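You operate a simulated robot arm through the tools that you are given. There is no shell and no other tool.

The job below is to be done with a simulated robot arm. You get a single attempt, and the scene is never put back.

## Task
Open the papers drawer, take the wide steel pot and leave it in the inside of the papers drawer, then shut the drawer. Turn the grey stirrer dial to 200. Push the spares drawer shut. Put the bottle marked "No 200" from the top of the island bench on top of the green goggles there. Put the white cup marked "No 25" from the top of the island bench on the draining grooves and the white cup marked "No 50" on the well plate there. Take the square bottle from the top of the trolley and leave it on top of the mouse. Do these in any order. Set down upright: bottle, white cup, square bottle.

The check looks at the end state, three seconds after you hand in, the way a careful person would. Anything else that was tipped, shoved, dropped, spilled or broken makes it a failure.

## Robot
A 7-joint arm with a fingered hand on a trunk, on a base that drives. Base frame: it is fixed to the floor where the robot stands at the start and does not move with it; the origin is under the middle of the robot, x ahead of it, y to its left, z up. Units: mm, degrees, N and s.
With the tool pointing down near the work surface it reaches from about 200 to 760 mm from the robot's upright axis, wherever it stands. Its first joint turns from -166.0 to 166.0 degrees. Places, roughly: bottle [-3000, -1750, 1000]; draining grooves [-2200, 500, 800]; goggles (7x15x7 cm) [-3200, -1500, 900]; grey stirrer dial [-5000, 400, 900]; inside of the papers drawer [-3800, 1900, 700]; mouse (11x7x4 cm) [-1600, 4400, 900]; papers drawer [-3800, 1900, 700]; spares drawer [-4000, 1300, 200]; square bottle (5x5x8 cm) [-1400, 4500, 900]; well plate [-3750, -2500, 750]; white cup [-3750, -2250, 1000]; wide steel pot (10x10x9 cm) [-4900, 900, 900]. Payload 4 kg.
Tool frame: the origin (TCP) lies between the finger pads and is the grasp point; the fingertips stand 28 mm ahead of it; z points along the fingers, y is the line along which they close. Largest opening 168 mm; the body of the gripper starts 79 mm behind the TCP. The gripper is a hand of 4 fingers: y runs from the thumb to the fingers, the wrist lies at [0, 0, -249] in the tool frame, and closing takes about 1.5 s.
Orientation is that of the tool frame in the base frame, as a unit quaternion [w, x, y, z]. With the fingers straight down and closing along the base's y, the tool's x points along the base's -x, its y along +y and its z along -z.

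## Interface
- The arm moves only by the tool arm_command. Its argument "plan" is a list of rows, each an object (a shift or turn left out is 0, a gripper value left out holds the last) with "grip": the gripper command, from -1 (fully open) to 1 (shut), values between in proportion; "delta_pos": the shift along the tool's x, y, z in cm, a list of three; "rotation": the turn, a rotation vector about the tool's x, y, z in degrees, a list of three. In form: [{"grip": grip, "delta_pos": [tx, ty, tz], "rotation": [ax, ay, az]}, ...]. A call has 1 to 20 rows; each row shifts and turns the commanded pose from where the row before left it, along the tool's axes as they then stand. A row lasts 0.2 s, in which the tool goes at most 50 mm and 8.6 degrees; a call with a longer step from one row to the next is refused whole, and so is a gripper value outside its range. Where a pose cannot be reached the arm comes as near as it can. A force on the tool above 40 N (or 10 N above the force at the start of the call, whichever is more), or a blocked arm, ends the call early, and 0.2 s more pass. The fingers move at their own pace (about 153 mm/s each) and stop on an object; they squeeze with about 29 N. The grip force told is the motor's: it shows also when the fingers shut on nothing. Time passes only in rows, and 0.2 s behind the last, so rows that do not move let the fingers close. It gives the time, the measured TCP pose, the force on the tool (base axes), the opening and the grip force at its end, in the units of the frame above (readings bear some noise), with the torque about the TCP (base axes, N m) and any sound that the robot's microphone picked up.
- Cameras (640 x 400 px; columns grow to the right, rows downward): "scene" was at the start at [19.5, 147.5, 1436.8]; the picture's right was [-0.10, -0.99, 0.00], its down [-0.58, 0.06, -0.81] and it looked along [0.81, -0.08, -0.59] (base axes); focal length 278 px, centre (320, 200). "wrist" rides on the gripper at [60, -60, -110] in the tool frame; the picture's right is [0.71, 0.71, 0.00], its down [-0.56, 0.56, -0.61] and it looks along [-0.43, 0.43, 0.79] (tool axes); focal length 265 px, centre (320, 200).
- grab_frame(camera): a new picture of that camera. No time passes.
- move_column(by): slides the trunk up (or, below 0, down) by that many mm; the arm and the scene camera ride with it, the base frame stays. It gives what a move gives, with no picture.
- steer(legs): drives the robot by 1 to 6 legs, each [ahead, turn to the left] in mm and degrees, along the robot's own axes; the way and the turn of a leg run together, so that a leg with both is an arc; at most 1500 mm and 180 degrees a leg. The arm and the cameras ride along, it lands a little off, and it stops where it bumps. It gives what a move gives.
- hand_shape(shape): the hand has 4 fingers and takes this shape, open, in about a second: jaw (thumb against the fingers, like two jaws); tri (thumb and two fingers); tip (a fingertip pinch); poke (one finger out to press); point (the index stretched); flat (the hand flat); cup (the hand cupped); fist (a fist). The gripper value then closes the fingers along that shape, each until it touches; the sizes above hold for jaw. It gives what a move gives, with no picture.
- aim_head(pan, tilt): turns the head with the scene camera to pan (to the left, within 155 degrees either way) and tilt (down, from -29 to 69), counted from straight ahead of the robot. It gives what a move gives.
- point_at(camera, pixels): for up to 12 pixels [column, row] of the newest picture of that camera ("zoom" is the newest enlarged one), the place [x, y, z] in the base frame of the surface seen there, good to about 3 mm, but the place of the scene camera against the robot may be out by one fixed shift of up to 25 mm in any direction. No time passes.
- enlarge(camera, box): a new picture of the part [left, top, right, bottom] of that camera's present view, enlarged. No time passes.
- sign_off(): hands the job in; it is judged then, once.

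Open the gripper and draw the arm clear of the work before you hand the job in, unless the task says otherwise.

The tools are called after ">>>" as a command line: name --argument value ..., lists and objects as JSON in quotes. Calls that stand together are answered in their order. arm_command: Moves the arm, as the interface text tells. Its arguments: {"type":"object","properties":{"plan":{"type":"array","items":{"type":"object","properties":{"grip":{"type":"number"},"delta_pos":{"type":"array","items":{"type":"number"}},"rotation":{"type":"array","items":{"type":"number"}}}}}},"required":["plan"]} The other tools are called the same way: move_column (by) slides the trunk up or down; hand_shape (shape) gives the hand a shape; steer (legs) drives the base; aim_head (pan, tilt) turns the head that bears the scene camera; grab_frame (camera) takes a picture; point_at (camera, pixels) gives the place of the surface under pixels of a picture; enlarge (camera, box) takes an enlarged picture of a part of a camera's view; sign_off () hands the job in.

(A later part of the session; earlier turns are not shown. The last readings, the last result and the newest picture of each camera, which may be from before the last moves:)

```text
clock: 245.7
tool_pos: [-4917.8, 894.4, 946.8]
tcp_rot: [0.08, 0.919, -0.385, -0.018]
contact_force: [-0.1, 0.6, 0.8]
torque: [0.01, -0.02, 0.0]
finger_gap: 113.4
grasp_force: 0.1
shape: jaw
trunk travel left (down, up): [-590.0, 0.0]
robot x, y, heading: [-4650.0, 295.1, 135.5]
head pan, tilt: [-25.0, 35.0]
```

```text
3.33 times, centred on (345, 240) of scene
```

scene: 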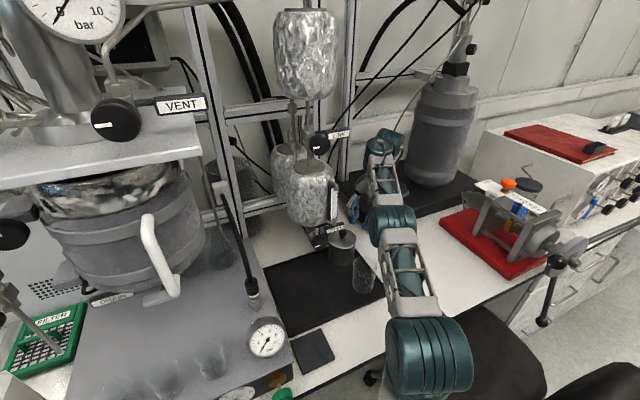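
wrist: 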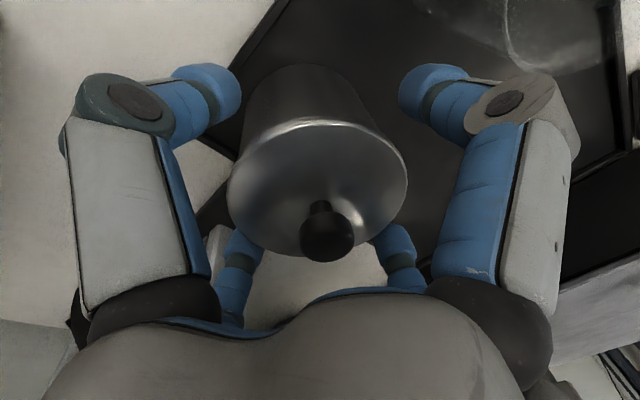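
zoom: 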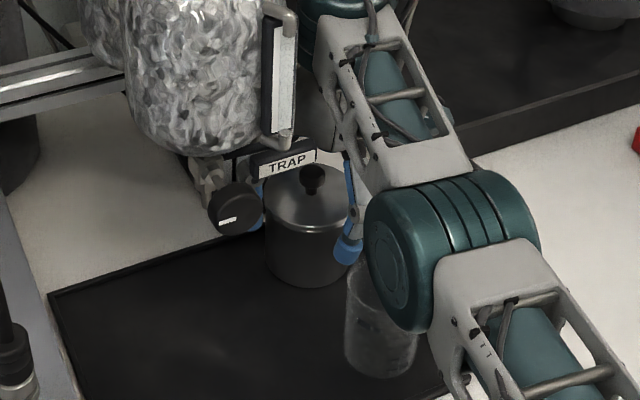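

No contact; the fingers now surround the body below the lid. I close on the pot.

>>> arm_command --plan '[{"grip": 0}, {"grip": 1}, {}, {}, {}, {}]'

>>> grab_frame --camera "wrist"

```text
clock: 247.1
tool_pos: [-4917.3, 893.8, 946.6]
tcp_rot: [0.08, 0.919, -0.386, -0.017]
contact_force: [1.4, -0.6, -0.3]
torque: [0.1, -0.13, -0.03]
finger_gap: 85.1
grasp_force: 28.6
shape: jaw
trunk travel left (down, up): [-590.0, 0.0]
robot x, y, heading: [-4649.8, 299.5, 135.3]
head pan, tilt: [-25.0, 35.0]
heard: snap
```

```text
taken
```

wrist: 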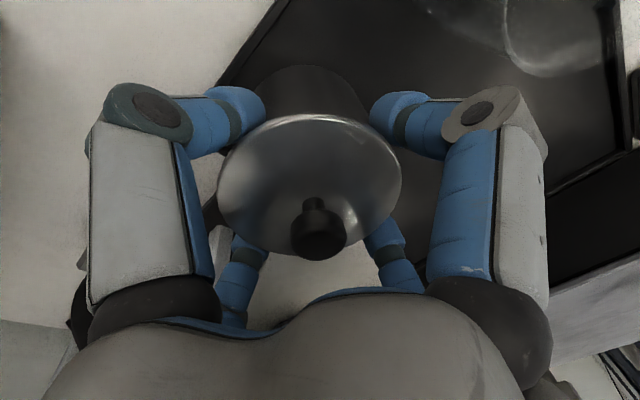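

Gripped (gap 85 mm). I lift 20 mm and look whether the pot rises with its lid.

>>> arm_command --plan '[{"delta_pos": [0, 0.08, -0.5]}, {"delta_pos": [0, 0.08, -0.5]}, {"delta_pos": [0, 0.08, -0.5]}, {"delta_pos": [0, 0.08, -0.5]}]'

>>> grab_frame --camera "wrist"

>>> enlarge --camera "scene" --box '[290, 180, 400, 300]'

```text
clock: 248.1
tool_pos: [-4918.4, 894.8, 966.3]
tcp_rot: [0.08, 0.919, -0.386, -0.016]
contact_force: [0.4, -0.5, -3.7]
torque: [-0.02, -0.01, 0.01]
finger_gap: 85.0
grasp_force: 29.1
shape: jaw
trunk travel left (down, up): [-590.0, 0.0]
robot x, y, heading: [-4652.5, 296.7, 135.4]
head pan, tilt: [-25.0, 35.0]
```

```text
taken
```

wrist: 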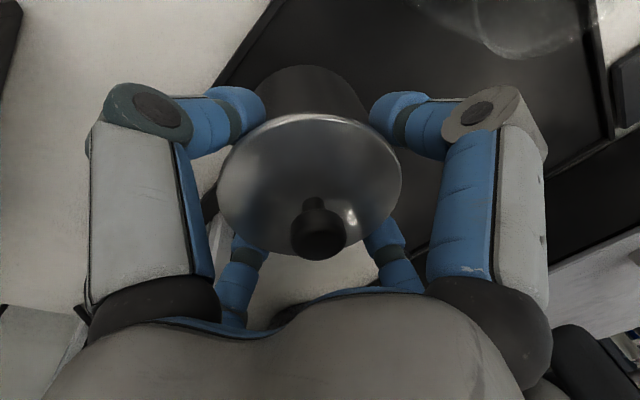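

```text
3.33 times, centred on (345, 240) of scene
```

zoom: 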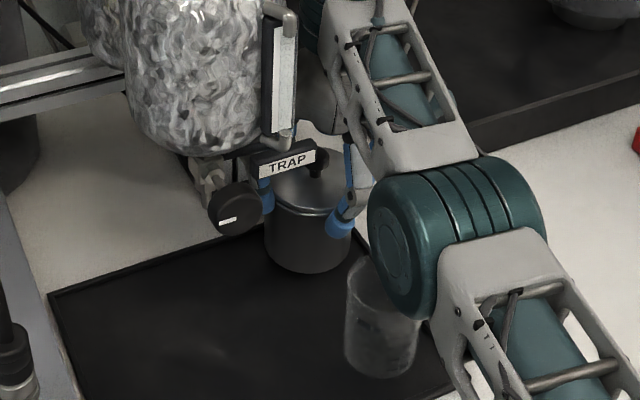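

The pot is up with its lid on (weight ~0.4 kg). I move it right, away from the TRAP label, then up and back toward me, clearing the beaker.

>>> arm_command --plan '[{"delta_pos": [0, -2.7, -0.44]}, {"delta_pos": [0, -2.7, -0.44]}, {"delta_pos": [0, -2.7, -0.44]}, {"delta_pos": [0, -2.7, -0.44]}, {"delta_pos": [1.2, 0.38, -2.32]}, {"delta_pos": [1.2, 0.38, -2.32]}, {"delta_pos": [1.2, 0.38, -2.32]}, {"delta_pos": [1.2, 0.38, -2.32]}]'

>>> grab_frame --camera "wrist"

>>> grab_frame --camera "scene"

```text
clock: 249.9
tool_pos: [-4808.9, 939.3, 1062.2]
tcp_rot: [0.08, 0.919, -0.385, -0.017]
contact_force: [0.6, -0.2, -4.3]
torque: [-0.01, -0.03, 0.0]
finger_gap: 84.7
grasp_force: 29.0
shape: jaw
trunk travel left (down, up): [-590.0, 0.0]
robot x, y, heading: [-4648.2, 296.3, 135.4]
head pan, tilt: [-25.0, 35.0]
```

```text
taken
```

wrist: 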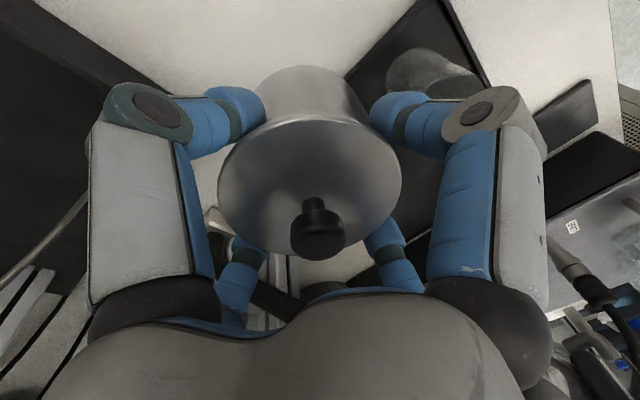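

```text
taken
```

scene: 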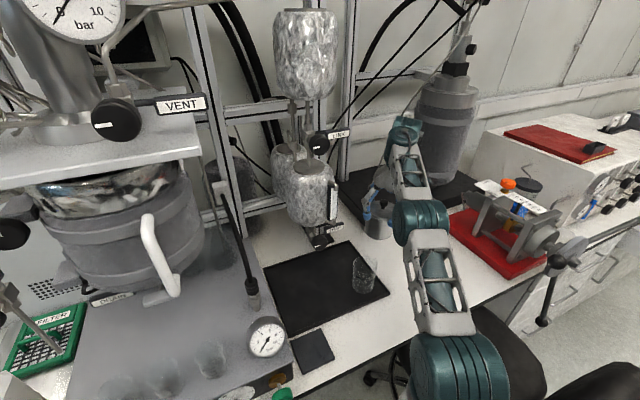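

The pot is clear of the valve and beaker. I retract the arm toward me, then back the robot out from the bench.

>>> arm_command --plan '[{"delta_pos": [4, 0, 0]}, {"delta_pos": [4.5, 0, 0]}, {"delta_pos": [4.5, 0, 0]}, {"delta_pos": [4.5, 0, 0]}]'

>>> steer --legs '[[-300, 0]]'

>>> grab_frame --camera "scene"

>>> grab_frame --camera "wrist"

```text
clock: 250.9
tool_pos: [-4686.6, 814.4, 1069.6]
tcp_rot: [0.08, 0.92, -0.385, -0.016]
contact_force: [0.8, -0.2, -2.9]
torque: [-0.01, -0.02, 0.0]
finger_gap: 85.0
grasp_force: 29.3
shape: jaw
trunk travel left (down, up): [-590.0, 0.0]
robot x, y, heading: [-4652.6, 296.6, 135.4]
head pan, tilt: [-25.0, 35.0]
```

```text
clock: 252.9
tool_pos: [-4476.1, 609.3, 1068.4]
tcp_rot: [0.08, 0.92, -0.384, -0.016]
contact_force: [-0.4, 0.1, -3.9]
torque: [0.02, -0.04, 0.03]
finger_gap: 84.5
grasp_force: 29.3
shape: jaw
trunk travel left (down, up): [-590.0, 0.0]
robot x, y, heading: [-4438.9, 86.4, 135.5]
head pan, tilt: [-25.0, 35.0]
```

```text
taken
```

scene: 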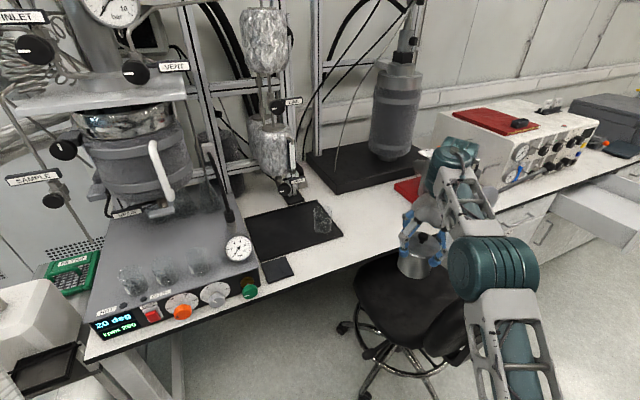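

```text
taken
```

wrist: 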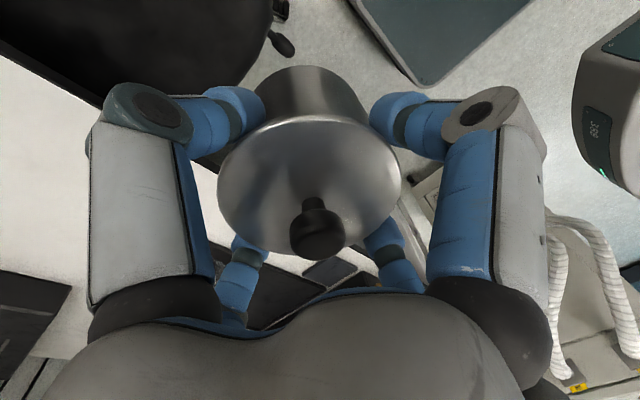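

The pot hangs clear. I back out further, turn right and drive along the aisle toward the papers drawer.

>>> steer --legs '[[-330, 0], [0, -90.5], [1378, 0], [0, 90]]'

>>> aim_head --pan -25 --tilt 40

>>> grab_frame --camera "scene"

>>> grab_frame --camera "wrist"

```text
clock: 269.4
tool_pos: [-3240.0, 1340.4, 1068.8]
tcp_rot: [0.08, 0.917, -0.392, -0.017]
contact_force: [-0.6, 0.7, -4.3]
torque: [0.0, 0.01, 0.02]
finger_gap: 84.5
grasp_force: 29.2
shape: jaw
trunk travel left (down, up): [-590.0, 0.0]
robot x, y, heading: [-3211.0, 825.7, 134.6]
head pan, tilt: [-25.0, 35.0]
```

```text
clock: 270.0
tool_pos: [-3238.9, 1340.5, 1067.9]
tcp_rot: [0.079, 0.917, -0.391, -0.016]
contact_force: [-0.2, 0.3, -3.8]
torque: [0.02, -0.01, 0.01]
finger_gap: 84.6
grasp_force: 28.7
shape: jaw
trunk travel left (down, up): [-590.0, 0.0]
robot x, y, heading: [-3211.6, 819.4, 134.6]
head pan, tilt: [-25.0, 40.0]
```

```text
taken
```

scene: 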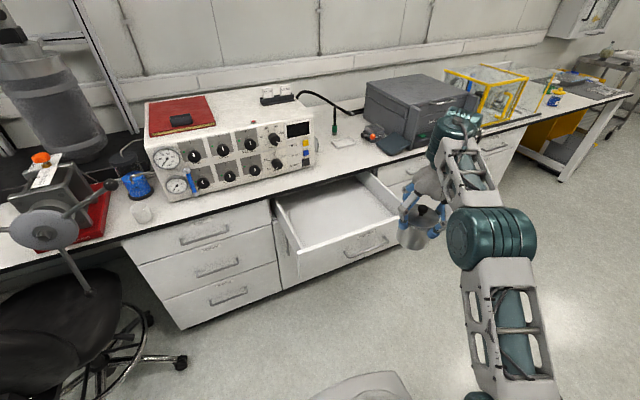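

```text
taken
```

wrist: 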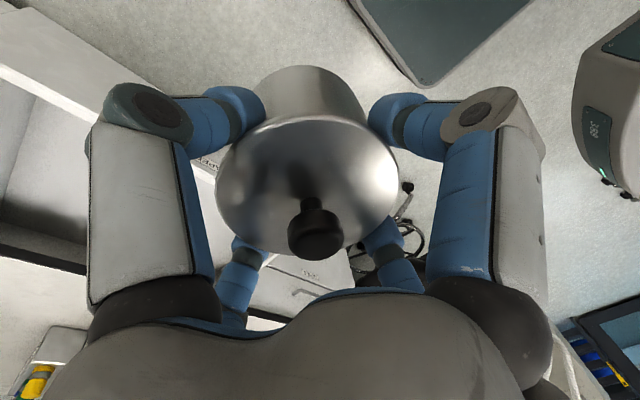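

I'm in front of the open papers drawer with the pot. I measure the drawer's interior floor, walls and the bench underside edge.

>>> point_at --camera "scene" --pixels '[[335, 210], [350, 225], [300, 215], [375, 205], [320, 240], [298, 252], [380, 220], [277, 203], [360, 178], [340, 180], [350, 240], [400, 212]]'

>>> enlarge --camera "scene" --box '[250, 160, 430, 290]'

```text
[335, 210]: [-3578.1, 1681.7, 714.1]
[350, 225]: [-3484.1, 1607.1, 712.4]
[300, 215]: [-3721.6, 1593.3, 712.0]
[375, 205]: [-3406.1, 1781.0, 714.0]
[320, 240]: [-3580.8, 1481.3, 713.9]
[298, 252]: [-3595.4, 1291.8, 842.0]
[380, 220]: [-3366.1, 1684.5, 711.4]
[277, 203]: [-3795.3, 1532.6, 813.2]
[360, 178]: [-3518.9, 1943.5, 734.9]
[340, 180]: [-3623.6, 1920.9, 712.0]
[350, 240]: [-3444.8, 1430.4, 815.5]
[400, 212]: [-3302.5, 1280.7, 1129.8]
```

```text
3.08 times, centred on (340, 225) of scene
```

zoom: 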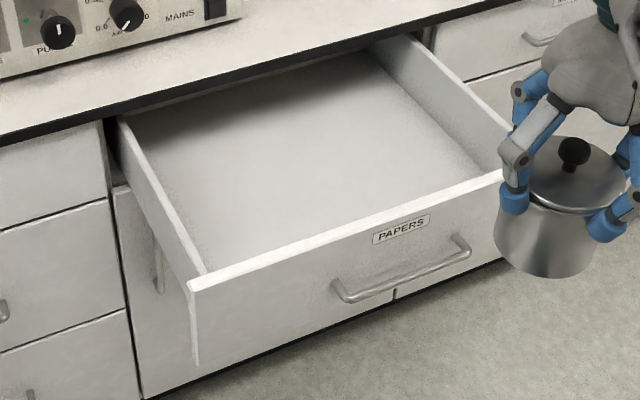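

The drawer floor is at z≈694, front panel top ≈823; the open part spans u≈3475–3771. I drive 220 mm forward and extend the arm so the pot hangs over the middle of the drawer.

>>> steer --legs '[[220, 0]]'

>>> arm_command --plan '[{"delta_pos": [-3.8, 0.2, 0]}, {"delta_pos": [-3.8, 0.3, 0]}, {"delta_pos": [-3.8, 0.3, 0]}, {"delta_pos": [-3.8, 0.3, 0]}]'

>>> grab_frame --camera "scene"

>>> grab_frame --camera "wrist"

```text
clock: 271.7
tool_pos: [-3392.9, 1498.2, 1067.4]
tcp_rot: [0.081, 0.916, -0.391, -0.018]
contact_force: [-0.3, -0.4, -4.5]
torque: [-0.01, -0.01, 0.02]
finger_gap: 84.5
grasp_force: 28.9
shape: jaw
trunk travel left (down, up): [-590.0, 0.0]
robot x, y, heading: [-3362.2, 976.0, 134.6]
head pan, tilt: [-25.0, 40.0]
```

```text
clock: 272.7
tool_pos: [-3507.4, 1600.6, 1063.2]
tcp_rot: [0.081, 0.916, -0.391, -0.016]
contact_force: [0.2, 0.4, -3.7]
torque: [-0.02, -0.01, 0.01]
finger_gap: 84.7
grasp_force: 29.0
shape: jaw
trunk travel left (down, up): [-590.0, 0.0]
robot x, y, heading: [-3364.6, 977.0, 134.7]
head pan, tilt: [-25.0, 40.0]
```

```text
taken
```

scene: 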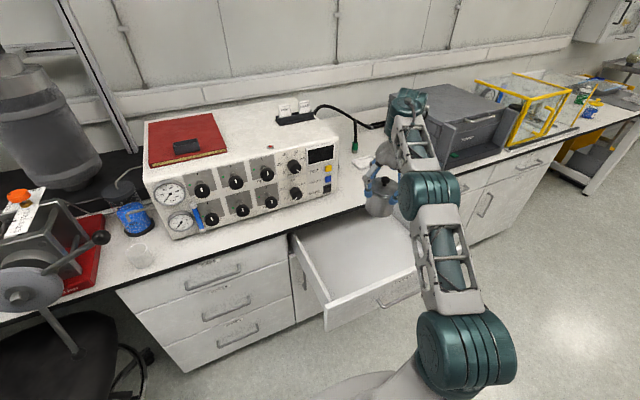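

```text
taken
```

wrist: 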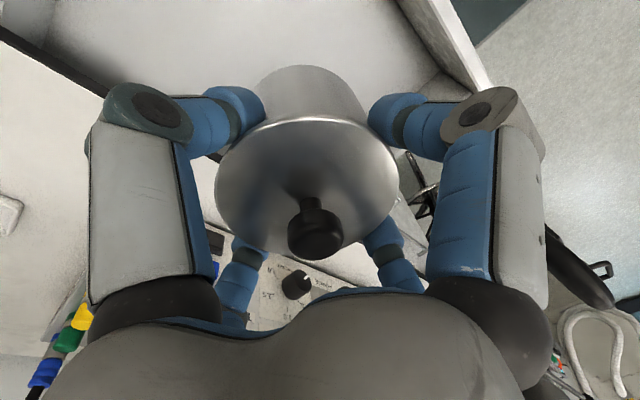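

The pot is over the drawer at u≈3612, v≈1348. I check the panel, floor and bench edge with the wrist camera.

>>> point_at --camera "wrist" --pixels '[[465, 50], [430, 40], [390, 60], [250, 30], [150, 40], [60, 65], [40, 120], [400, 170], [350, 30], [490, 80]]'

```text
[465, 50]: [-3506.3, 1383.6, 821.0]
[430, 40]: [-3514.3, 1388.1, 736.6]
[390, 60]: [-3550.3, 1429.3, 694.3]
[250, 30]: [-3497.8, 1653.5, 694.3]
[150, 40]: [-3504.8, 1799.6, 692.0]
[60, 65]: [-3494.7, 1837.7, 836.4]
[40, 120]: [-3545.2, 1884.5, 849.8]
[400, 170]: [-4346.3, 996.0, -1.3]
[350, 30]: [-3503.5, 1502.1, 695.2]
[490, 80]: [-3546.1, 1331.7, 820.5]
```

Floor z≈694, panel top z≈821; all clear. I lower the column 265 mm to bring the pot down into the drawer.

>>> move_column --by -265

>>> grab_frame --camera "scene"

>>> grab_frame --camera "wrist"

```text
clock: 275.4
tool_pos: [-3506.1, 1598.5, 799.6]
tcp_rot: [0.08, 0.916, -0.392, -0.016]
contact_force: [0.3, -0.3, -4.4]
torque: [-0.02, -0.02, -0.03]
finger_gap: 84.2
grasp_force: 29.2
shape: jaw
trunk travel left (down, up): [-325.0, 265.0]
robot x, y, heading: [-3367.7, 978.0, 134.4]
head pan, tilt: [-25.0, 40.0]
```

```text
taken
```

scene: 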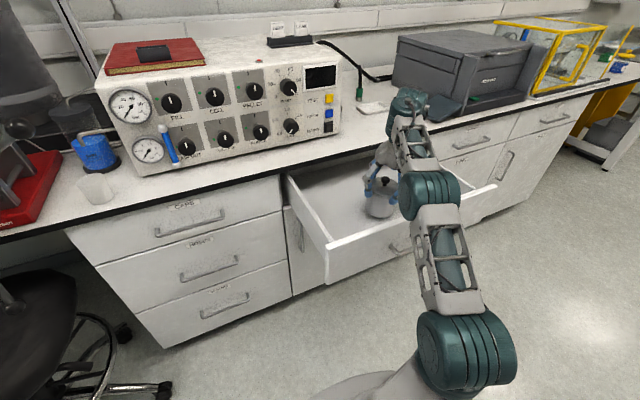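

```text
taken
```

wrist: 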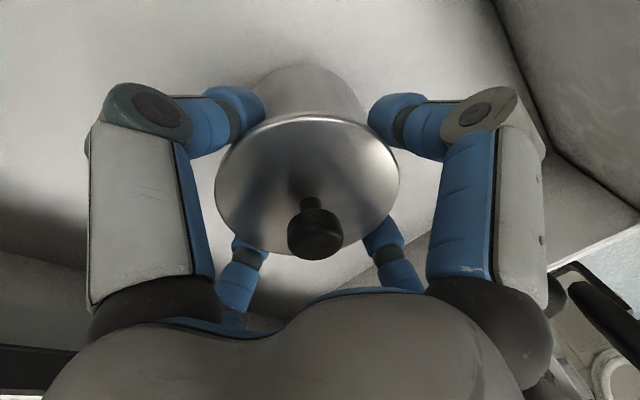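

The pot is in the drawer about 13 mm above the floor. I lower gently until it touches.

>>> arm_command --plan '[{"delta_pos": [0, -0.08, 0.5]}, {"delta_pos": [0, -0.08, 0.5]}, {"delta_pos": [0, -0.03, 0.2]}]'

>>> arm_command --plan '[{"delta_pos": [0, -0.03, 0.15]}, {}]'

```text
clock: 276.2
tool_pos: [-3505.8, 1597.8, 787.5]
tcp_rot: [0.08, 0.917, -0.392, -0.017]
contact_force: [-0.4, 0.0, -4.2]
torque: [-0.03, -0.03, 0.03]
finger_gap: 84.5
grasp_force: 29.2
shape: jaw
trunk travel left (down, up): [-325.0, 265.0]
robot x, y, heading: [-3365.9, 978.8, 134.8]
head pan, tilt: [-25.0, 40.0]
```

```text
clock: 276.8
tool_pos: [-3505.9, 1598.9, 785.8]
tcp_rot: [0.08, 0.917, -0.391, -0.017]
contact_force: [-0.2, 0.0, -4.2]
torque: [0.02, -0.02, -0.04]
finger_gap: 84.4
grasp_force: 29.1
shape: jaw
trunk travel left (down, up): [-325.0, 265.0]
robot x, y, heading: [-3362.4, 974.4, 134.5]
head pan, tilt: [-25.0, 40.0]
```

Not touching yet (still −4.2 N). I continue down in 1.5 mm steps.

>>> arm_command --plan '[{"delta_pos": [0, -0.03, 0.15]}, {}]'

>>> arm_command --plan '[{"delta_pos": [0, -0.03, 0.15]}, {}]'

>>> arm_command --plan '[{"delta_pos": [0, -0.03, 0.15]}, {}]'

```text
clock: 277.4
tool_pos: [-3506.8, 1599.3, 786.0]
tcp_rot: [0.08, 0.916, -0.392, -0.018]
contact_force: [-0.3, -1.1, 0.7]
torque: [0.08, -0.06, -0.01]
finger_gap: 84.8
grasp_force: 29.2
shape: jaw
trunk travel left (down, up): [-325.0, 265.0]
robot x, y, heading: [-3361.8, 974.2, 134.4]
head pan, tilt: [-25.0, 40.0]
```

```text
clock: 278.0
tool_pos: [-3506.6, 1598.0, 784.5]
tcp_rot: [0.079, 0.916, -0.392, -0.018]
contact_force: [-0.4, -1.2, 9.7]
torque: [0.36, -0.18, -0.03]
finger_gap: 84.6
grasp_force: 28.9
shape: jaw
trunk travel left (down, up): [-325.0, 265.0]
robot x, y, heading: [-3363.0, 977.9, 134.4]
head pan, tilt: [-25.0, 40.0]
```

```text
clock: 278.6
tool_pos: [-3506.7, 1597.8, 782.8]
tcp_rot: [0.078, 0.917, -0.391, -0.02]
contact_force: [-0.3, 2.7, 24.7]
torque: [0.49, -0.2, -0.01]
finger_gap: 84.6
grasp_force: 29.2
shape: jaw
trunk travel left (down, up): [-325.0, 265.0]
robot x, y, heading: [-3367.5, 974.9, 134.6]
head pan, tilt: [-25.0, 40.0]
```

Touched down (force rises to 25 N). I relax 3 mm upward and open the fingers.

>>> arm_command --plan '[{"delta_pos": [0, 0.04, -0.25]}, {"grip": -0.345}, {}, {}]'

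>>> grab_frame --camera "wrist"

```text
clock: 279.6
tool_pos: [-3505.9, 1598.5, 783.7]
tcp_rot: [0.08, 0.917, -0.392, -0.015]
contact_force: [0.3, 0.3, 0.6]
torque: [0.0, -0.01, -0.01]
finger_gap: 112.2
grasp_force: 0.0
shape: jaw
trunk travel left (down, up): [-325.0, 265.0]
robot x, y, heading: [-3363.3, 977.8, 134.6]
head pan, tilt: [-25.0, 40.0]
```

```text
taken
```

wrist: 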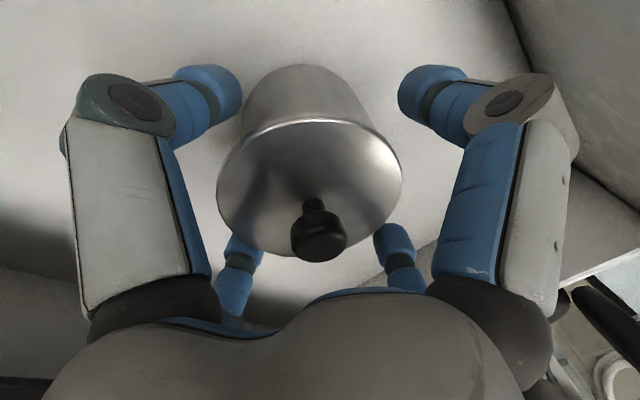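

The pot stands released with its lid on. I raise the column straight up to clear it.

>>> move_column --by 200

>>> grab_frame --camera "wrist"

>>> grab_frame --camera "scene"

```text
clock: 281.8
tool_pos: [-3506.1, 1598.2, 983.2]
tcp_rot: [0.08, 0.917, -0.391, -0.018]
contact_force: [-0.1, -0.2, -1.2]
torque: [0.0, 0.04, -0.02]
finger_gap: 112.2
grasp_force: 0.2
shape: jaw
trunk travel left (down, up): [-525.0, 65.0]
robot x, y, heading: [-3362.0, 978.3, 134.3]
head pan, tilt: [-25.0, 40.0]
```

```text
taken
```

wrist: 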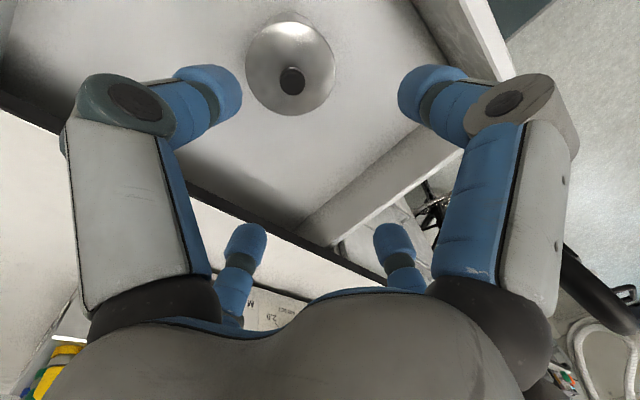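

```text
taken
```

scene: 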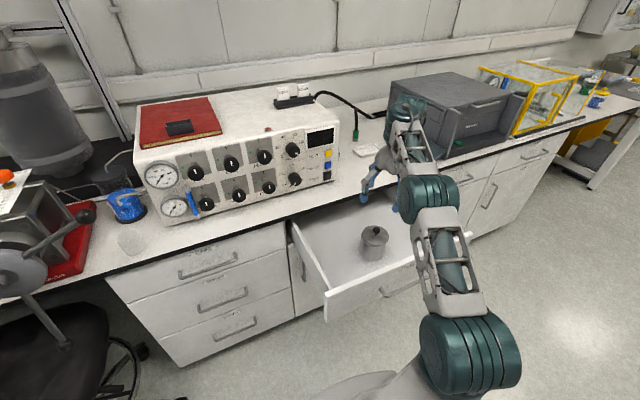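

The pot stands in the drawer, lid on. I measure its knob top to confirm it fits under the bench when shut.

>>> point_at --camera "wrist" --pixels '[[292, 82], [275, 45], [310, 50], [100, 110], [60, 190], [480, 40], [200, 60]]'

```text
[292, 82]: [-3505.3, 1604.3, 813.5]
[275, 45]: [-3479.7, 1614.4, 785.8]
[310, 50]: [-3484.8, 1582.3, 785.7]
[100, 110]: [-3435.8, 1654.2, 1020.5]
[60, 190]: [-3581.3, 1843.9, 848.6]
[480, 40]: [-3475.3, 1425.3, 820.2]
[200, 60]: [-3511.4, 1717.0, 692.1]
```

The knob top is at 813.5, below the panel's 821, so it will fit. Now I back up 320 mm to shut the drawer with a horizontal push.

>>> steer --legs '[[-320, 0]]'

>>> arm_command --plan '[{"grip": 1, "rotation": [4.6, 0, 0]}, {"rotation": [4.6, 0, 0]}, {"delta_pos": [-1, 4, 0]}, {"delta_pos": [-1, 4, 0]}, {"delta_pos": [-1, 4, 0]}, {"delta_pos": [-1, 4, 0]}, {"delta_pos": [-3, 0, 0]}, {"delta_pos": [-3, 0, 0]}]'

>>> grab_frame --camera "scene"

```text
clock: 283.9
tool_pos: [-3281.7, 1370.6, 984.3]
tcp_rot: [0.08, 0.916, -0.393, -0.017]
contact_force: [0.2, -0.2, -0.2]
torque: [0.02, 0.0, -0.02]
finger_gap: 112.6
grasp_force: 0.1
shape: jaw
trunk travel left (down, up): [-525.0, 65.0]
robot x, y, heading: [-3139.2, 747.6, 134.3]
head pan, tilt: [-25.0, 40.0]
```

```text
clock: 285.7
tool_pos: [-3467.3, 1333.3, 980.2]
tcp_rot: [0.007, 0.92, -0.392, 0.014]
contact_force: [-0.4, -0.3, 0.4]
torque: [-0.04, -0.03, -0.01]
finger_gap: 0.0
grasp_force: 28.6
shape: jaw
trunk travel left (down, up): [-525.0, 65.0]
robot x, y, heading: [-3139.4, 749.6, 134.3]
head pan, tilt: [-25.0, 40.0]
```

```text
taken
```

scene: 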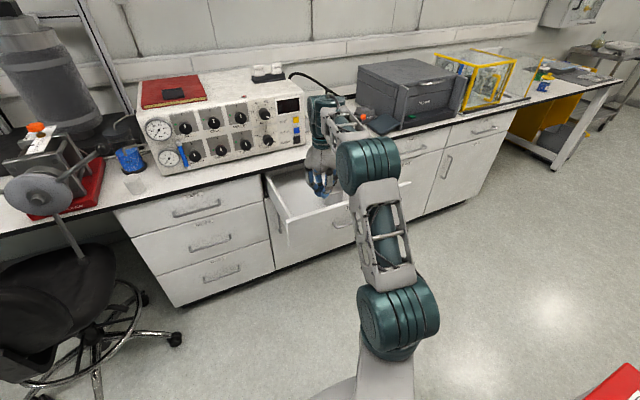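

The hand is at u≈3395, v≈1509, z≈980, fingers closed. I pitch it to horizontal.

>>> arm_command --plan '[{"rotation": [0, -8.3, 0]}, {"rotation": [0, -8.3, 0]}, {"rotation": [0, -8.3, 0]}, {"rotation": [0, -8.3, 0]}, {"rotation": [0, -8.3, 0]}, {"rotation": [0, -8.3, 0]}, {"rotation": [0, -8.3, 0]}, {"rotation": [0, -8.3, 0]}, {"rotation": [0, -8.3, 0]}, {"rotation": [0, -8.3, 0]}, {"rotation": [0, -7, 0]}]'

>>> grab_frame --camera "scene"

```text
clock: 288.1
tool_pos: [-3465.6, 1333.4, 979.9]
tcp_rot: [-0.274, 0.659, -0.282, -0.641]
contact_force: [0.2, -0.4, 0.7]
torque: [0.02, -0.01, 0.01]
finger_gap: 0.0
grasp_force: 28.8
shape: jaw
trunk travel left (down, up): [-525.0, 65.0]
robot x, y, heading: [-3140.8, 749.7, 134.1]
head pan, tilt: [-25.0, 40.0]
```

```text
taken
```

scene: 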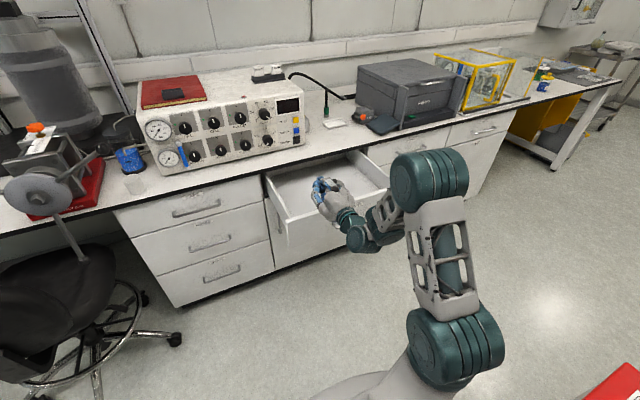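

Horizontal now. I lower the column 220 mm so the closed fingertips face the drawer panel left of the handle.

>>> move_column --by -220

>>> grab_frame --camera "wrist"

>>> enlarge --camera "scene" --box '[220, 110, 440, 280]'

```text
clock: 290.4
tool_pos: [-3466.2, 1333.5, 759.5]
tcp_rot: [-0.273, 0.661, -0.282, -0.64]
contact_force: [0.0, -0.4, 1.2]
torque: [-0.01, -0.01, -0.03]
finger_gap: 0.0
grasp_force: 29.4
shape: jaw
trunk travel left (down, up): [-305.0, 285.0]
robot x, y, heading: [-3138.4, 748.1, 134.2]
head pan, tilt: [-25.0, 40.0]
```

```text
taken
```

wrist: 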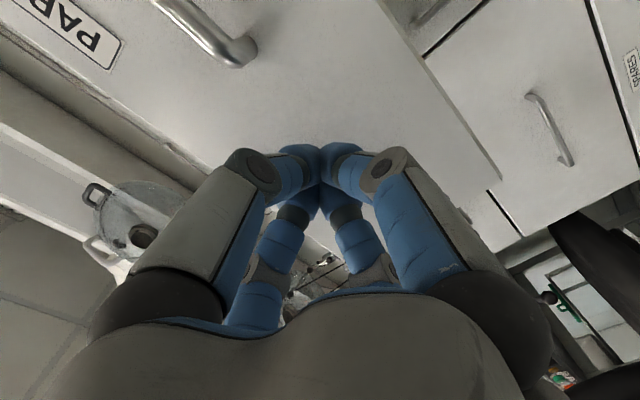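

```text
2.35 times, centred on (330, 195) of scene
```

zoom: 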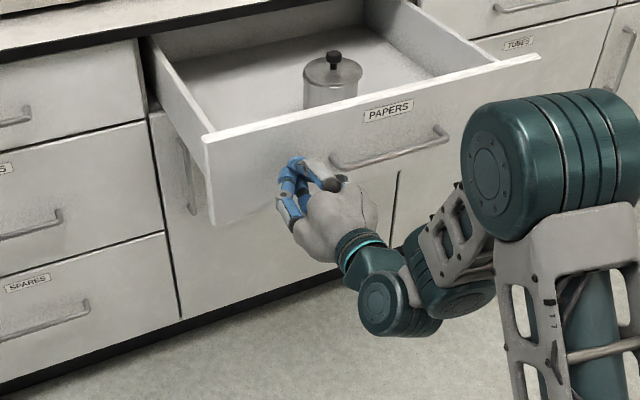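

The pot stands upright in the drawer and my fingertips face the panel left of the handle. I push smoothly about 280 mm.

>>> arm_command --plan '[{"delta_pos": [0, 0, 1]}, {"delta_pos": [0, 0, 1]}, {"delta_pos": [0, 0, 1]}, {"delta_pos": [0, 0, 1.5]}, {"delta_pos": [0, 0, 2]}, {"delta_pos": [0, 0, 2]}, {"delta_pos": [0, 0, 2]}, {"delta_pos": [0, 0, 2]}, {"delta_pos": [0, 0, 2]}, {"delta_pos": [0, 0, 2]}, {"delta_pos": [0, 0, 2]}, {"delta_pos": [0, 0, 2]}, {"delta_pos": [0, 0, 2]}, {"delta_pos": [0, 0, 2]}, {"delta_pos": [0, 0, 2]}, {"delta_pos": [0, 0, 1.5]}]'

>>> enlarge --camera "scene" --box '[220, 110, 440, 280]'

```text
clock: 293.8
tool_pos: [-3659.2, 1535.7, 750.7]
tcp_rot: [-0.273, 0.661, -0.282, -0.64]
contact_force: [-0.3, -0.2, 0.6]
torque: [-0.02, 0.0, 0.05]
finger_gap: 0.0
grasp_force: 29.0
shape: jaw
trunk travel left (down, up): [-305.0, 285.0]
robot x, y, heading: [-3138.8, 745.5, 134.5]
head pan, tilt: [-25.0, 40.0]
```

```text
2.35 times, centred on (330, 195) of scene
```

zoom: 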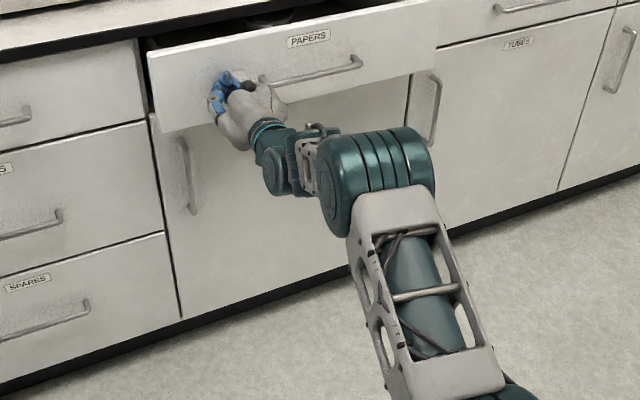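

The drawer has moved in smoothly (80 mm left). I continue to push it home.

>>> arm_command --plan '[{"delta_pos": [0, 0, 1.5]}, {"delta_pos": [0, 0, 1.5]}, {"delta_pos": [0, 0, 1.5]}, {"delta_pos": [0, 0, 1.2]}, {"delta_pos": [0, 0, 1]}, {"delta_pos": [0, 0, 0.6]}, {"delta_pos": [0, 0, 0.5]}]'

>>> enlarge --camera "scene" --box '[220, 110, 440, 280]'

```text
clock: 295.4
tool_pos: [-3712.6, 1589.6, 748.8]
tcp_rot: [-0.274, 0.66, -0.283, -0.64]
contact_force: [0.8, 0.3, -0.2]
torque: [-0.03, 0.02, -0.03]
finger_gap: 0.0
grasp_force: 28.7
shape: jaw
trunk travel left (down, up): [-305.0, 285.0]
robot x, y, heading: [-3137.9, 749.8, 134.3]
head pan, tilt: [-25.0, 40.0]
```

```text
2.35 times, centred on (330, 195) of scene
```

zoom: 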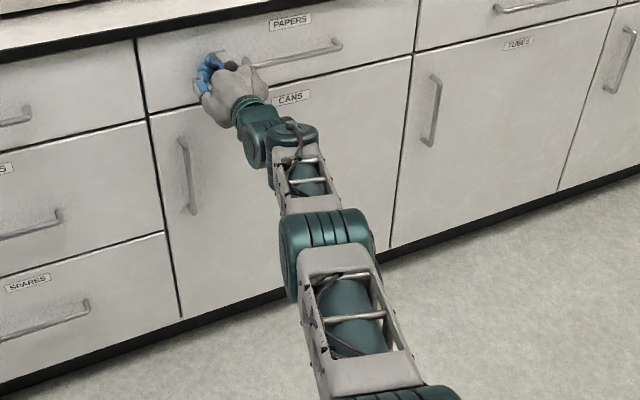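

The drawer looks almost flush. I press a little more until it resists.

>>> arm_command --plan '[{"delta_pos": [0, 0, 0.4]}, {"delta_pos": [0, 0, 0.4]}, {"delta_pos": [0, 0, 0.3]}, {"delta_pos": [0, 0, 0.3]}]'

>>> point_at --camera "zoom" --pixels '[[180, 50], [180, 90], [180, 130], [390, 20], [390, 80], [380, 110]]'

```text
clock: 296.4
tool_pos: [-3712.1, 1589.2, 750.6]
tcp_rot: [-0.273, 0.661, -0.282, -0.64]
contact_force: [0.3, 0.1, 0.0]
torque: [0.0, -0.01, 0.02]
finger_gap: 0.4
grasp_force: 28.9
shape: jaw
out of reach, approached as far as the arm can: row 1, 2, 4
trunk travel left (down, up): [-305.0, 285.0]
robot x, y, heading: [-3140.2, 747.0, 134.3]
head pan, tilt: [-25.0, 40.0]
```

```text
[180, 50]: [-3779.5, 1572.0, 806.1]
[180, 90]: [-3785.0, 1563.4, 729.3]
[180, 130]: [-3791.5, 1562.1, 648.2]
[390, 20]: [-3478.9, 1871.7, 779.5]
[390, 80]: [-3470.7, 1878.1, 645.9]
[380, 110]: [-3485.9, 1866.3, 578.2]
```

The face is flush with the door below within measurement. I nudge the base 8 mm ahead to make sure, then withdraw.

>>> steer --legs '[[8, 0]]'

>>> arm_command --plan '[{"delta_pos": [0, 0, -2]}, {"delta_pos": [0, 0, -4]}, {"delta_pos": [0, 0, -4.5]}, {"delta_pos": [0, 0, -4.5]}, {"delta_pos": [0, 0, -4.5]}, {"delta_pos": [0, 0, -4.5]}]'

>>> grab_frame --camera "scene"

```text
clock: 297.2
tool_pos: [-3714.7, 1590.2, 751.1]
tcp_rot: [-0.273, 0.659, -0.282, -0.641]
contact_force: [9.9, -13.1, 1.3]
torque: [0.16, 0.11, 0.18]
finger_gap: 0.0
grasp_force: 29.1
shape: jaw
trunk travel left (down, up): [-305.0, 285.0]
robot x, y, heading: [-3146.8, 748.5, 134.2]
head pan, tilt: [-25.0, 40.0]
stopped in leg 1: the force on the tool passed its limit at 52 N (the readings are from after the stop); the commanded pose is now the measured one
```

```text
clock: 298.6
tool_pos: [-3547.5, 1417.6, 757.4]
tcp_rot: [-0.273, 0.66, -0.282, -0.64]
contact_force: [0.1, 0.1, -0.6]
torque: [0.03, 0.01, -0.02]
finger_gap: 0.2
grasp_force: 28.8
shape: jaw
trunk travel left (down, up): [-305.0, 285.0]
robot x, y, heading: [-3145.2, 752.8, 134.1]
head pan, tilt: [-25.0, 40.0]
```

```text
taken
```

scene: 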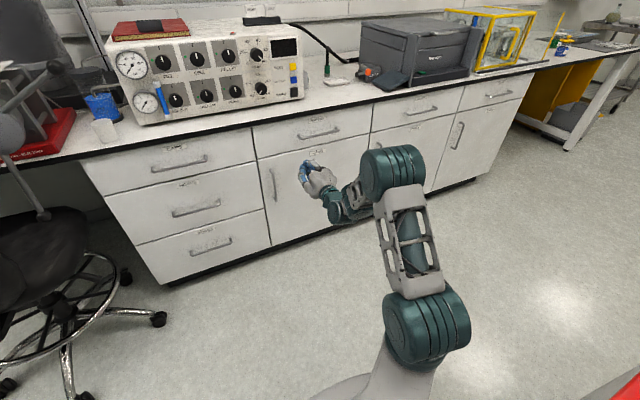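

Both drawers are shut and the dial is set. I fold the arm to a compact tool-down pose and then head for the trolley on the far right.

>>> arm_command --plan '[{"rotation": [0, 8.3, 0], "delta_pos": [0, 0, -2]}, {"rotation": [0, 8.3, 0], "delta_pos": [0, 0, -2]}, {"rotation": [0, 8.3, 0], "delta_pos": [0.5, 0, -2]}, {"rotation": [0, 8.3, 0], "delta_pos": [1, 0, -2]}, {"rotation": [0, 8.3, 0], "delta_pos": [1.5, 0, -1.5]}, {"rotation": [0, 8.3, 0], "delta_pos": [2, 0, -1.5]}, {"rotation": [0, 8.3, 0], "delta_pos": [2, 0, -1]}, {"rotation": [0, 8.3, 0], "delta_pos": [2, 0, -1]}, {"rotation": [0, 8.3, 0], "delta_pos": [2, 0, -1]}, {"rotation": [0, 8.3, 0], "delta_pos": [2, 0, -1]}, {"rotation": [0, 6.5, 0], "delta_pos": [2, 0, -1]}]'

>>> move_column --by 200

>>> steer --legs '[[250, 0], [0, -89]]'

>>> aim_head --pan 0 --tilt 20

>>> grab_frame --camera "scene"

```text
clock: 301.0
tool_pos: [-3383.6, 1248.2, 764.8]
tcp_rot: [0.006, 0.92, -0.392, 0.012]
contact_force: [0.0, -0.1, 0.1]
torque: [-0.01, 0.03, -0.01]
finger_gap: 0.0
grasp_force: 28.8
shape: jaw
trunk travel left (down, up): [-305.0, 285.0]
robot x, y, heading: [-3143.2, 752.3, 134.7]
head pan, tilt: [-25.0, 40.0]
```

```text
clock: 303.2
tool_pos: [-3384.3, 1247.5, 964.0]
tcp_rot: [0.006, 0.92, -0.392, 0.01]
contact_force: [0.3, -0.5, 0.2]
torque: [0.01, 0.01, 0.02]
finger_gap: 0.1
grasp_force: 29.0
shape: jaw
trunk travel left (down, up): [-505.0, 85.0]
robot x, y, heading: [-3144.0, 752.6, 134.4]
head pan, tilt: [-25.0, 40.0]
```

```text
clock: 308.7
tool_pos: [-2829.1, 1186.0, 964.0]
tcp_rot: [-0.011, -0.387, 0.922, -0.004]
contact_force: [0.5, 0.7, 0.1]
torque: [0.01, -0.01, -0.02]
finger_gap: 0.0
grasp_force: 29.4
shape: jaw
trunk travel left (down, up): [-505.0, 85.0]
robot x, y, heading: [-3314.3, 930.1, 45.9]
head pan, tilt: [-25.0, 40.0]
```

```text
clock: 309.6
tool_pos: [-2827.9, 1185.5, 964.1]
tcp_rot: [-0.011, -0.388, 0.922, -0.003]
contact_force: [0.1, -1.0, 0.0]
torque: [-0.03, 0.01, 0.04]
finger_gap: 0.0
grasp_force: 28.9
shape: jaw
trunk travel left (down, up): [-505.0, 85.0]
robot x, y, heading: [-3314.8, 933.5, 45.9]
head pan, tilt: [0.0, 20.0]
```

```text
taken
```

scene: 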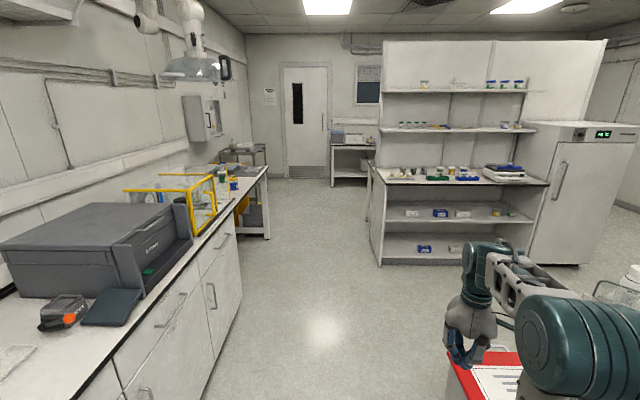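

The way along the aisle is clear; the trolley shows at (245,155). I measure passage points.

>>> point_at --camera "scene" --pixels '[[268, 238], [266, 180], [245, 152], [265, 150], [380, 262], [375, 180], [250, 225], [300, 185], [340, 185], [228, 160], [240, 235]]'

>>> enlarge --camera "scene" --box '[200, 120, 300, 250]'

```text
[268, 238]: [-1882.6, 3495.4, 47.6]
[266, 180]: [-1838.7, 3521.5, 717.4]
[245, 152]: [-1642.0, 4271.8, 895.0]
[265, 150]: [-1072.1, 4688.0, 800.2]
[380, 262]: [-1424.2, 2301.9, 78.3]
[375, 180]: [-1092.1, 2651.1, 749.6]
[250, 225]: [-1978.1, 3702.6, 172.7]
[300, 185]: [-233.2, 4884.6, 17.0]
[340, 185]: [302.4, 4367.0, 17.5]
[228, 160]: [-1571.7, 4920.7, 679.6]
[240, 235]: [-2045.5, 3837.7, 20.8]
```

```text
3.08 times, centred on (250, 185) of scene
```

zoom: 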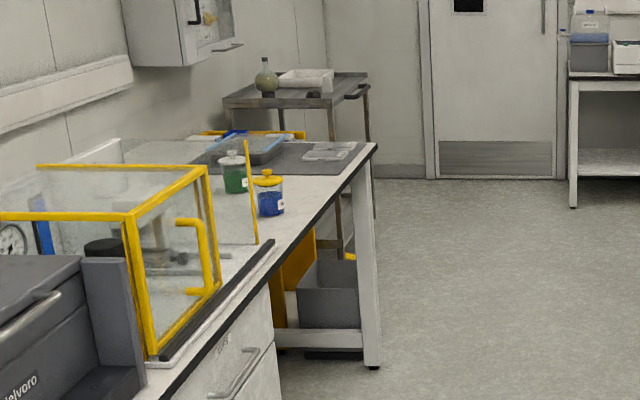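

The trolley spans v≈−1860…−2550 at u≈4100+. I drive down the aisle to stand in front of it.

>>> steer --legs '[[0, 2.9], [1500, 0], [1500, 0], [700, 0]]'

>>> aim_head --pan 60 --tilt 25

>>> grab_frame --camera "scene"

```text
clock: 328.1
tool_pos: [-382.7, 4030.9, 963.7]
tcp_rot: [-0.01, -0.412, 0.911, -0.003]
contact_force: [-0.3, -0.7, -0.2]
torque: [-0.02, -0.01, 0.02]
finger_gap: 0.3
grasp_force: 29.0
shape: jaw
trunk travel left (down, up): [-505.0, 85.0]
robot x, y, heading: [-855.2, 3751.0, 49.2]
head pan, tilt: [0.0, 20.0]
```

```text
clock: 329.4
tool_pos: [-383.0, 4031.8, 963.6]
tcp_rot: [-0.011, -0.412, 0.911, -0.004]
contact_force: [-0.2, -1.2, -0.4]
torque: [0.01, -0.03, 0.0]
finger_gap: 0.0
grasp_force: 28.8
shape: jaw
trunk travel left (down, up): [-505.0, 85.0]
robot x, y, heading: [-860.7, 3750.1, 49.2]
head pan, tilt: [60.0, 25.0]
```

```text
taken
```

scene: 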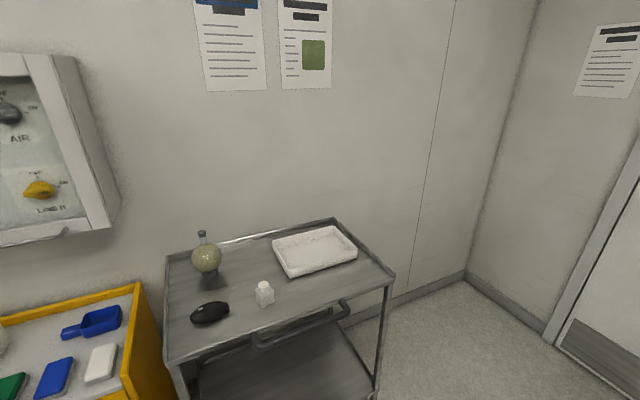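

The trolley carries a flask, the black mouse at (210,312), the white square bottle at (264,292) and a tray. I turn to face it.

>>> steer --legs '[[0, 85.8]]'

>>> aim_head --pan 0 --tilt 30

>>> grab_frame --camera "scene"

```text
clock: 333.4
tool_pos: [-1099.0, 4245.0, 963.4]
tcp_rot: [0.005, 0.92, -0.391, 0.01]
contact_force: [0.6, -0.9, 0.5]
torque: [-0.05, 0.0, -0.01]
finger_gap: 0.0
grasp_force: 28.7
shape: jaw
trunk travel left (down, up): [-505.0, 85.0]
robot x, y, heading: [-856.4, 3749.9, 134.5]
head pan, tilt: [60.0, 25.0]
```

```text
clock: 334.8
tool_pos: [-1098.5, 4245.5, 964.2]
tcp_rot: [0.005, 0.921, -0.39, 0.01]
contact_force: [0.4, 0.2, -0.2]
torque: [0.0, -0.02, -0.03]
finger_gap: 0.0
grasp_force: 29.2
shape: jaw
trunk travel left (down, up): [-505.0, 85.0]
robot x, y, heading: [-860.0, 3751.6, 134.7]
head pan, tilt: [0.0, 30.0]
```

```text
taken
```

scene: 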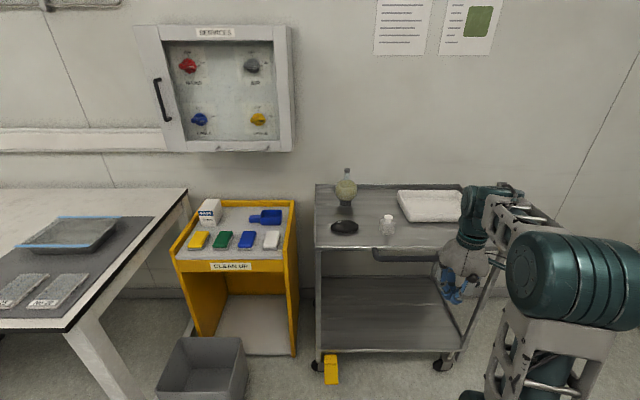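

>>> enlarge --camera "scene" --box '[310, 160, 450, 260]'

>>> point_at --camera "scene" --pixels '[[344, 224], [344, 230], [335, 226], [356, 226], [387, 219], [387, 227], [383, 235], [345, 185], [345, 203], [330, 245], [400, 248], [318, 195]]'

```text
4.00 times, centred on (380, 210) of scene
```

zoom: 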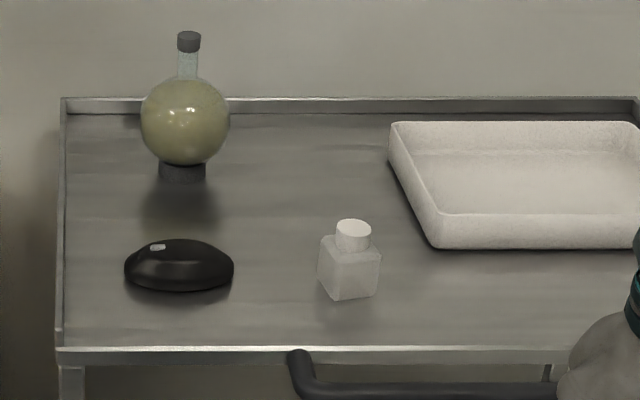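

```text
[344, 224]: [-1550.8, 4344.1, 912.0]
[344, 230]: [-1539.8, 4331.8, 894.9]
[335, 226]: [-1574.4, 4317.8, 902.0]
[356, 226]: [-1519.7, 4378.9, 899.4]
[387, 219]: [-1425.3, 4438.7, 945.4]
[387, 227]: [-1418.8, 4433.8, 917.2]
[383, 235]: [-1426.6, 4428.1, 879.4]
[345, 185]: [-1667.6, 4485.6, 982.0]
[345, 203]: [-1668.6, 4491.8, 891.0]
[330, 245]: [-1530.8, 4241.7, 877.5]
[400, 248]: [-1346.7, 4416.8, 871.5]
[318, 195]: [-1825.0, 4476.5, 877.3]
```

The bottle's cap top reads z≈926 after correction, and the mouse top z≈893. I raise the column to its top and drive closer.

>>> move_column --by 85

>>> steer --legs '[[330, 0.3]]'

>>> arm_command --plan '[{"grip": 0, "delta_pos": [-0.6, 3.4, 0]}, {"delta_pos": [-0.6, 3.4, 0]}]'

>>> grab_frame --camera "scene"

>>> grab_frame --camera "wrist"

```text
clock: 336.0
tool_pos: [-1100.0, 4246.5, 1049.1]
tcp_rot: [0.005, 0.921, -0.39, 0.01]
contact_force: [-0.6, 0.0, -0.7]
torque: [-0.01, 0.0, 0.02]
finger_gap: 0.2
grasp_force: 29.0
shape: jaw
trunk travel left (down, up): [-590.0, 0.0]
robot x, y, heading: [-856.7, 3749.5, 134.7]
head pan, tilt: [0.0, 30.0]
```

```text
clock: 338.1
tool_pos: [-1333.5, 4478.2, 1050.3]
tcp_rot: [0.005, 0.922, -0.388, 0.011]
contact_force: [0.2, 0.3, 0.1]
torque: [-0.01, -0.01, -0.01]
finger_gap: 0.1
grasp_force: 28.9
shape: jaw
trunk travel left (down, up): [-590.0, 0.0]
robot x, y, heading: [-1083.8, 3983.1, 134.8]
head pan, tilt: [0.0, 30.0]
```

```text
clock: 338.7
tool_pos: [-1390.7, 4439.2, 1049.2]
tcp_rot: [0.005, 0.922, -0.388, 0.009]
contact_force: [0.1, -0.9, 0.6]
torque: [0.04, 0.0, 0.02]
finger_gap: 83.6
grasp_force: 0.0
shape: jaw
trunk travel left (down, up): [-590.0, 0.0]
robot x, y, heading: [-1088.3, 3983.2, 134.8]
head pan, tilt: [0.0, 30.0]
```

```text
taken
```

scene: 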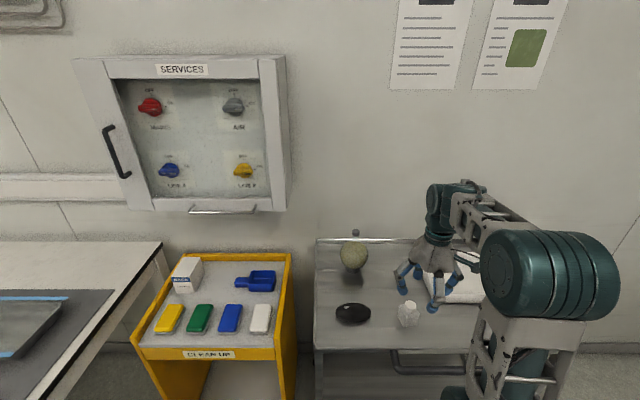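

```text
taken
```

wrist: 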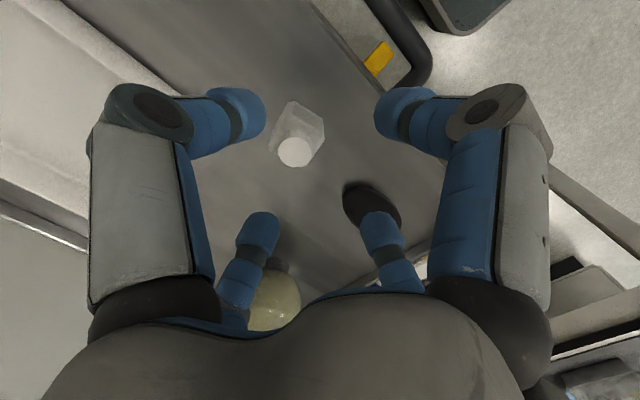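

The wrist view shows the bottle at (297,135), cap (295,152), and the mouse at (372,205). I measure them.

>>> enlarge --camera "wrist" --box '[240, 80, 420, 240]'

>>> point_at --camera "wrist" --pixels '[[295, 152], [283, 148], [307, 148], [297, 118], [318, 122], [272, 132], [320, 140], [372, 200], [355, 195], [385, 205], [350, 215], [300, 190]]'

```text
2.50 times, centred on (330, 160) of wrist
```

zoom: 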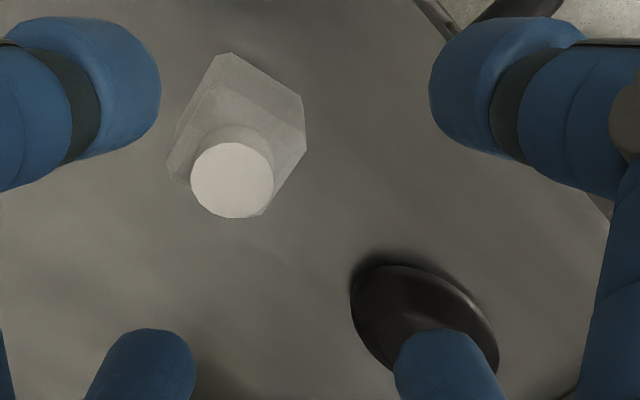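

```text
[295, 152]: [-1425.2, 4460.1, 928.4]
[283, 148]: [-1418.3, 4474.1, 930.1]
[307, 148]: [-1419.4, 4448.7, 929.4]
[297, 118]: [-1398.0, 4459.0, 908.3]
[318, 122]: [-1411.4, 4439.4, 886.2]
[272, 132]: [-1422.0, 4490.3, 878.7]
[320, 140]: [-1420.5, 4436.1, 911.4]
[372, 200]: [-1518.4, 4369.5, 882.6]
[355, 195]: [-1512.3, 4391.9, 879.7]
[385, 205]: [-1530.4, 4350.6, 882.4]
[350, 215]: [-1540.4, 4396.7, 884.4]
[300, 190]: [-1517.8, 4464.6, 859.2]
```

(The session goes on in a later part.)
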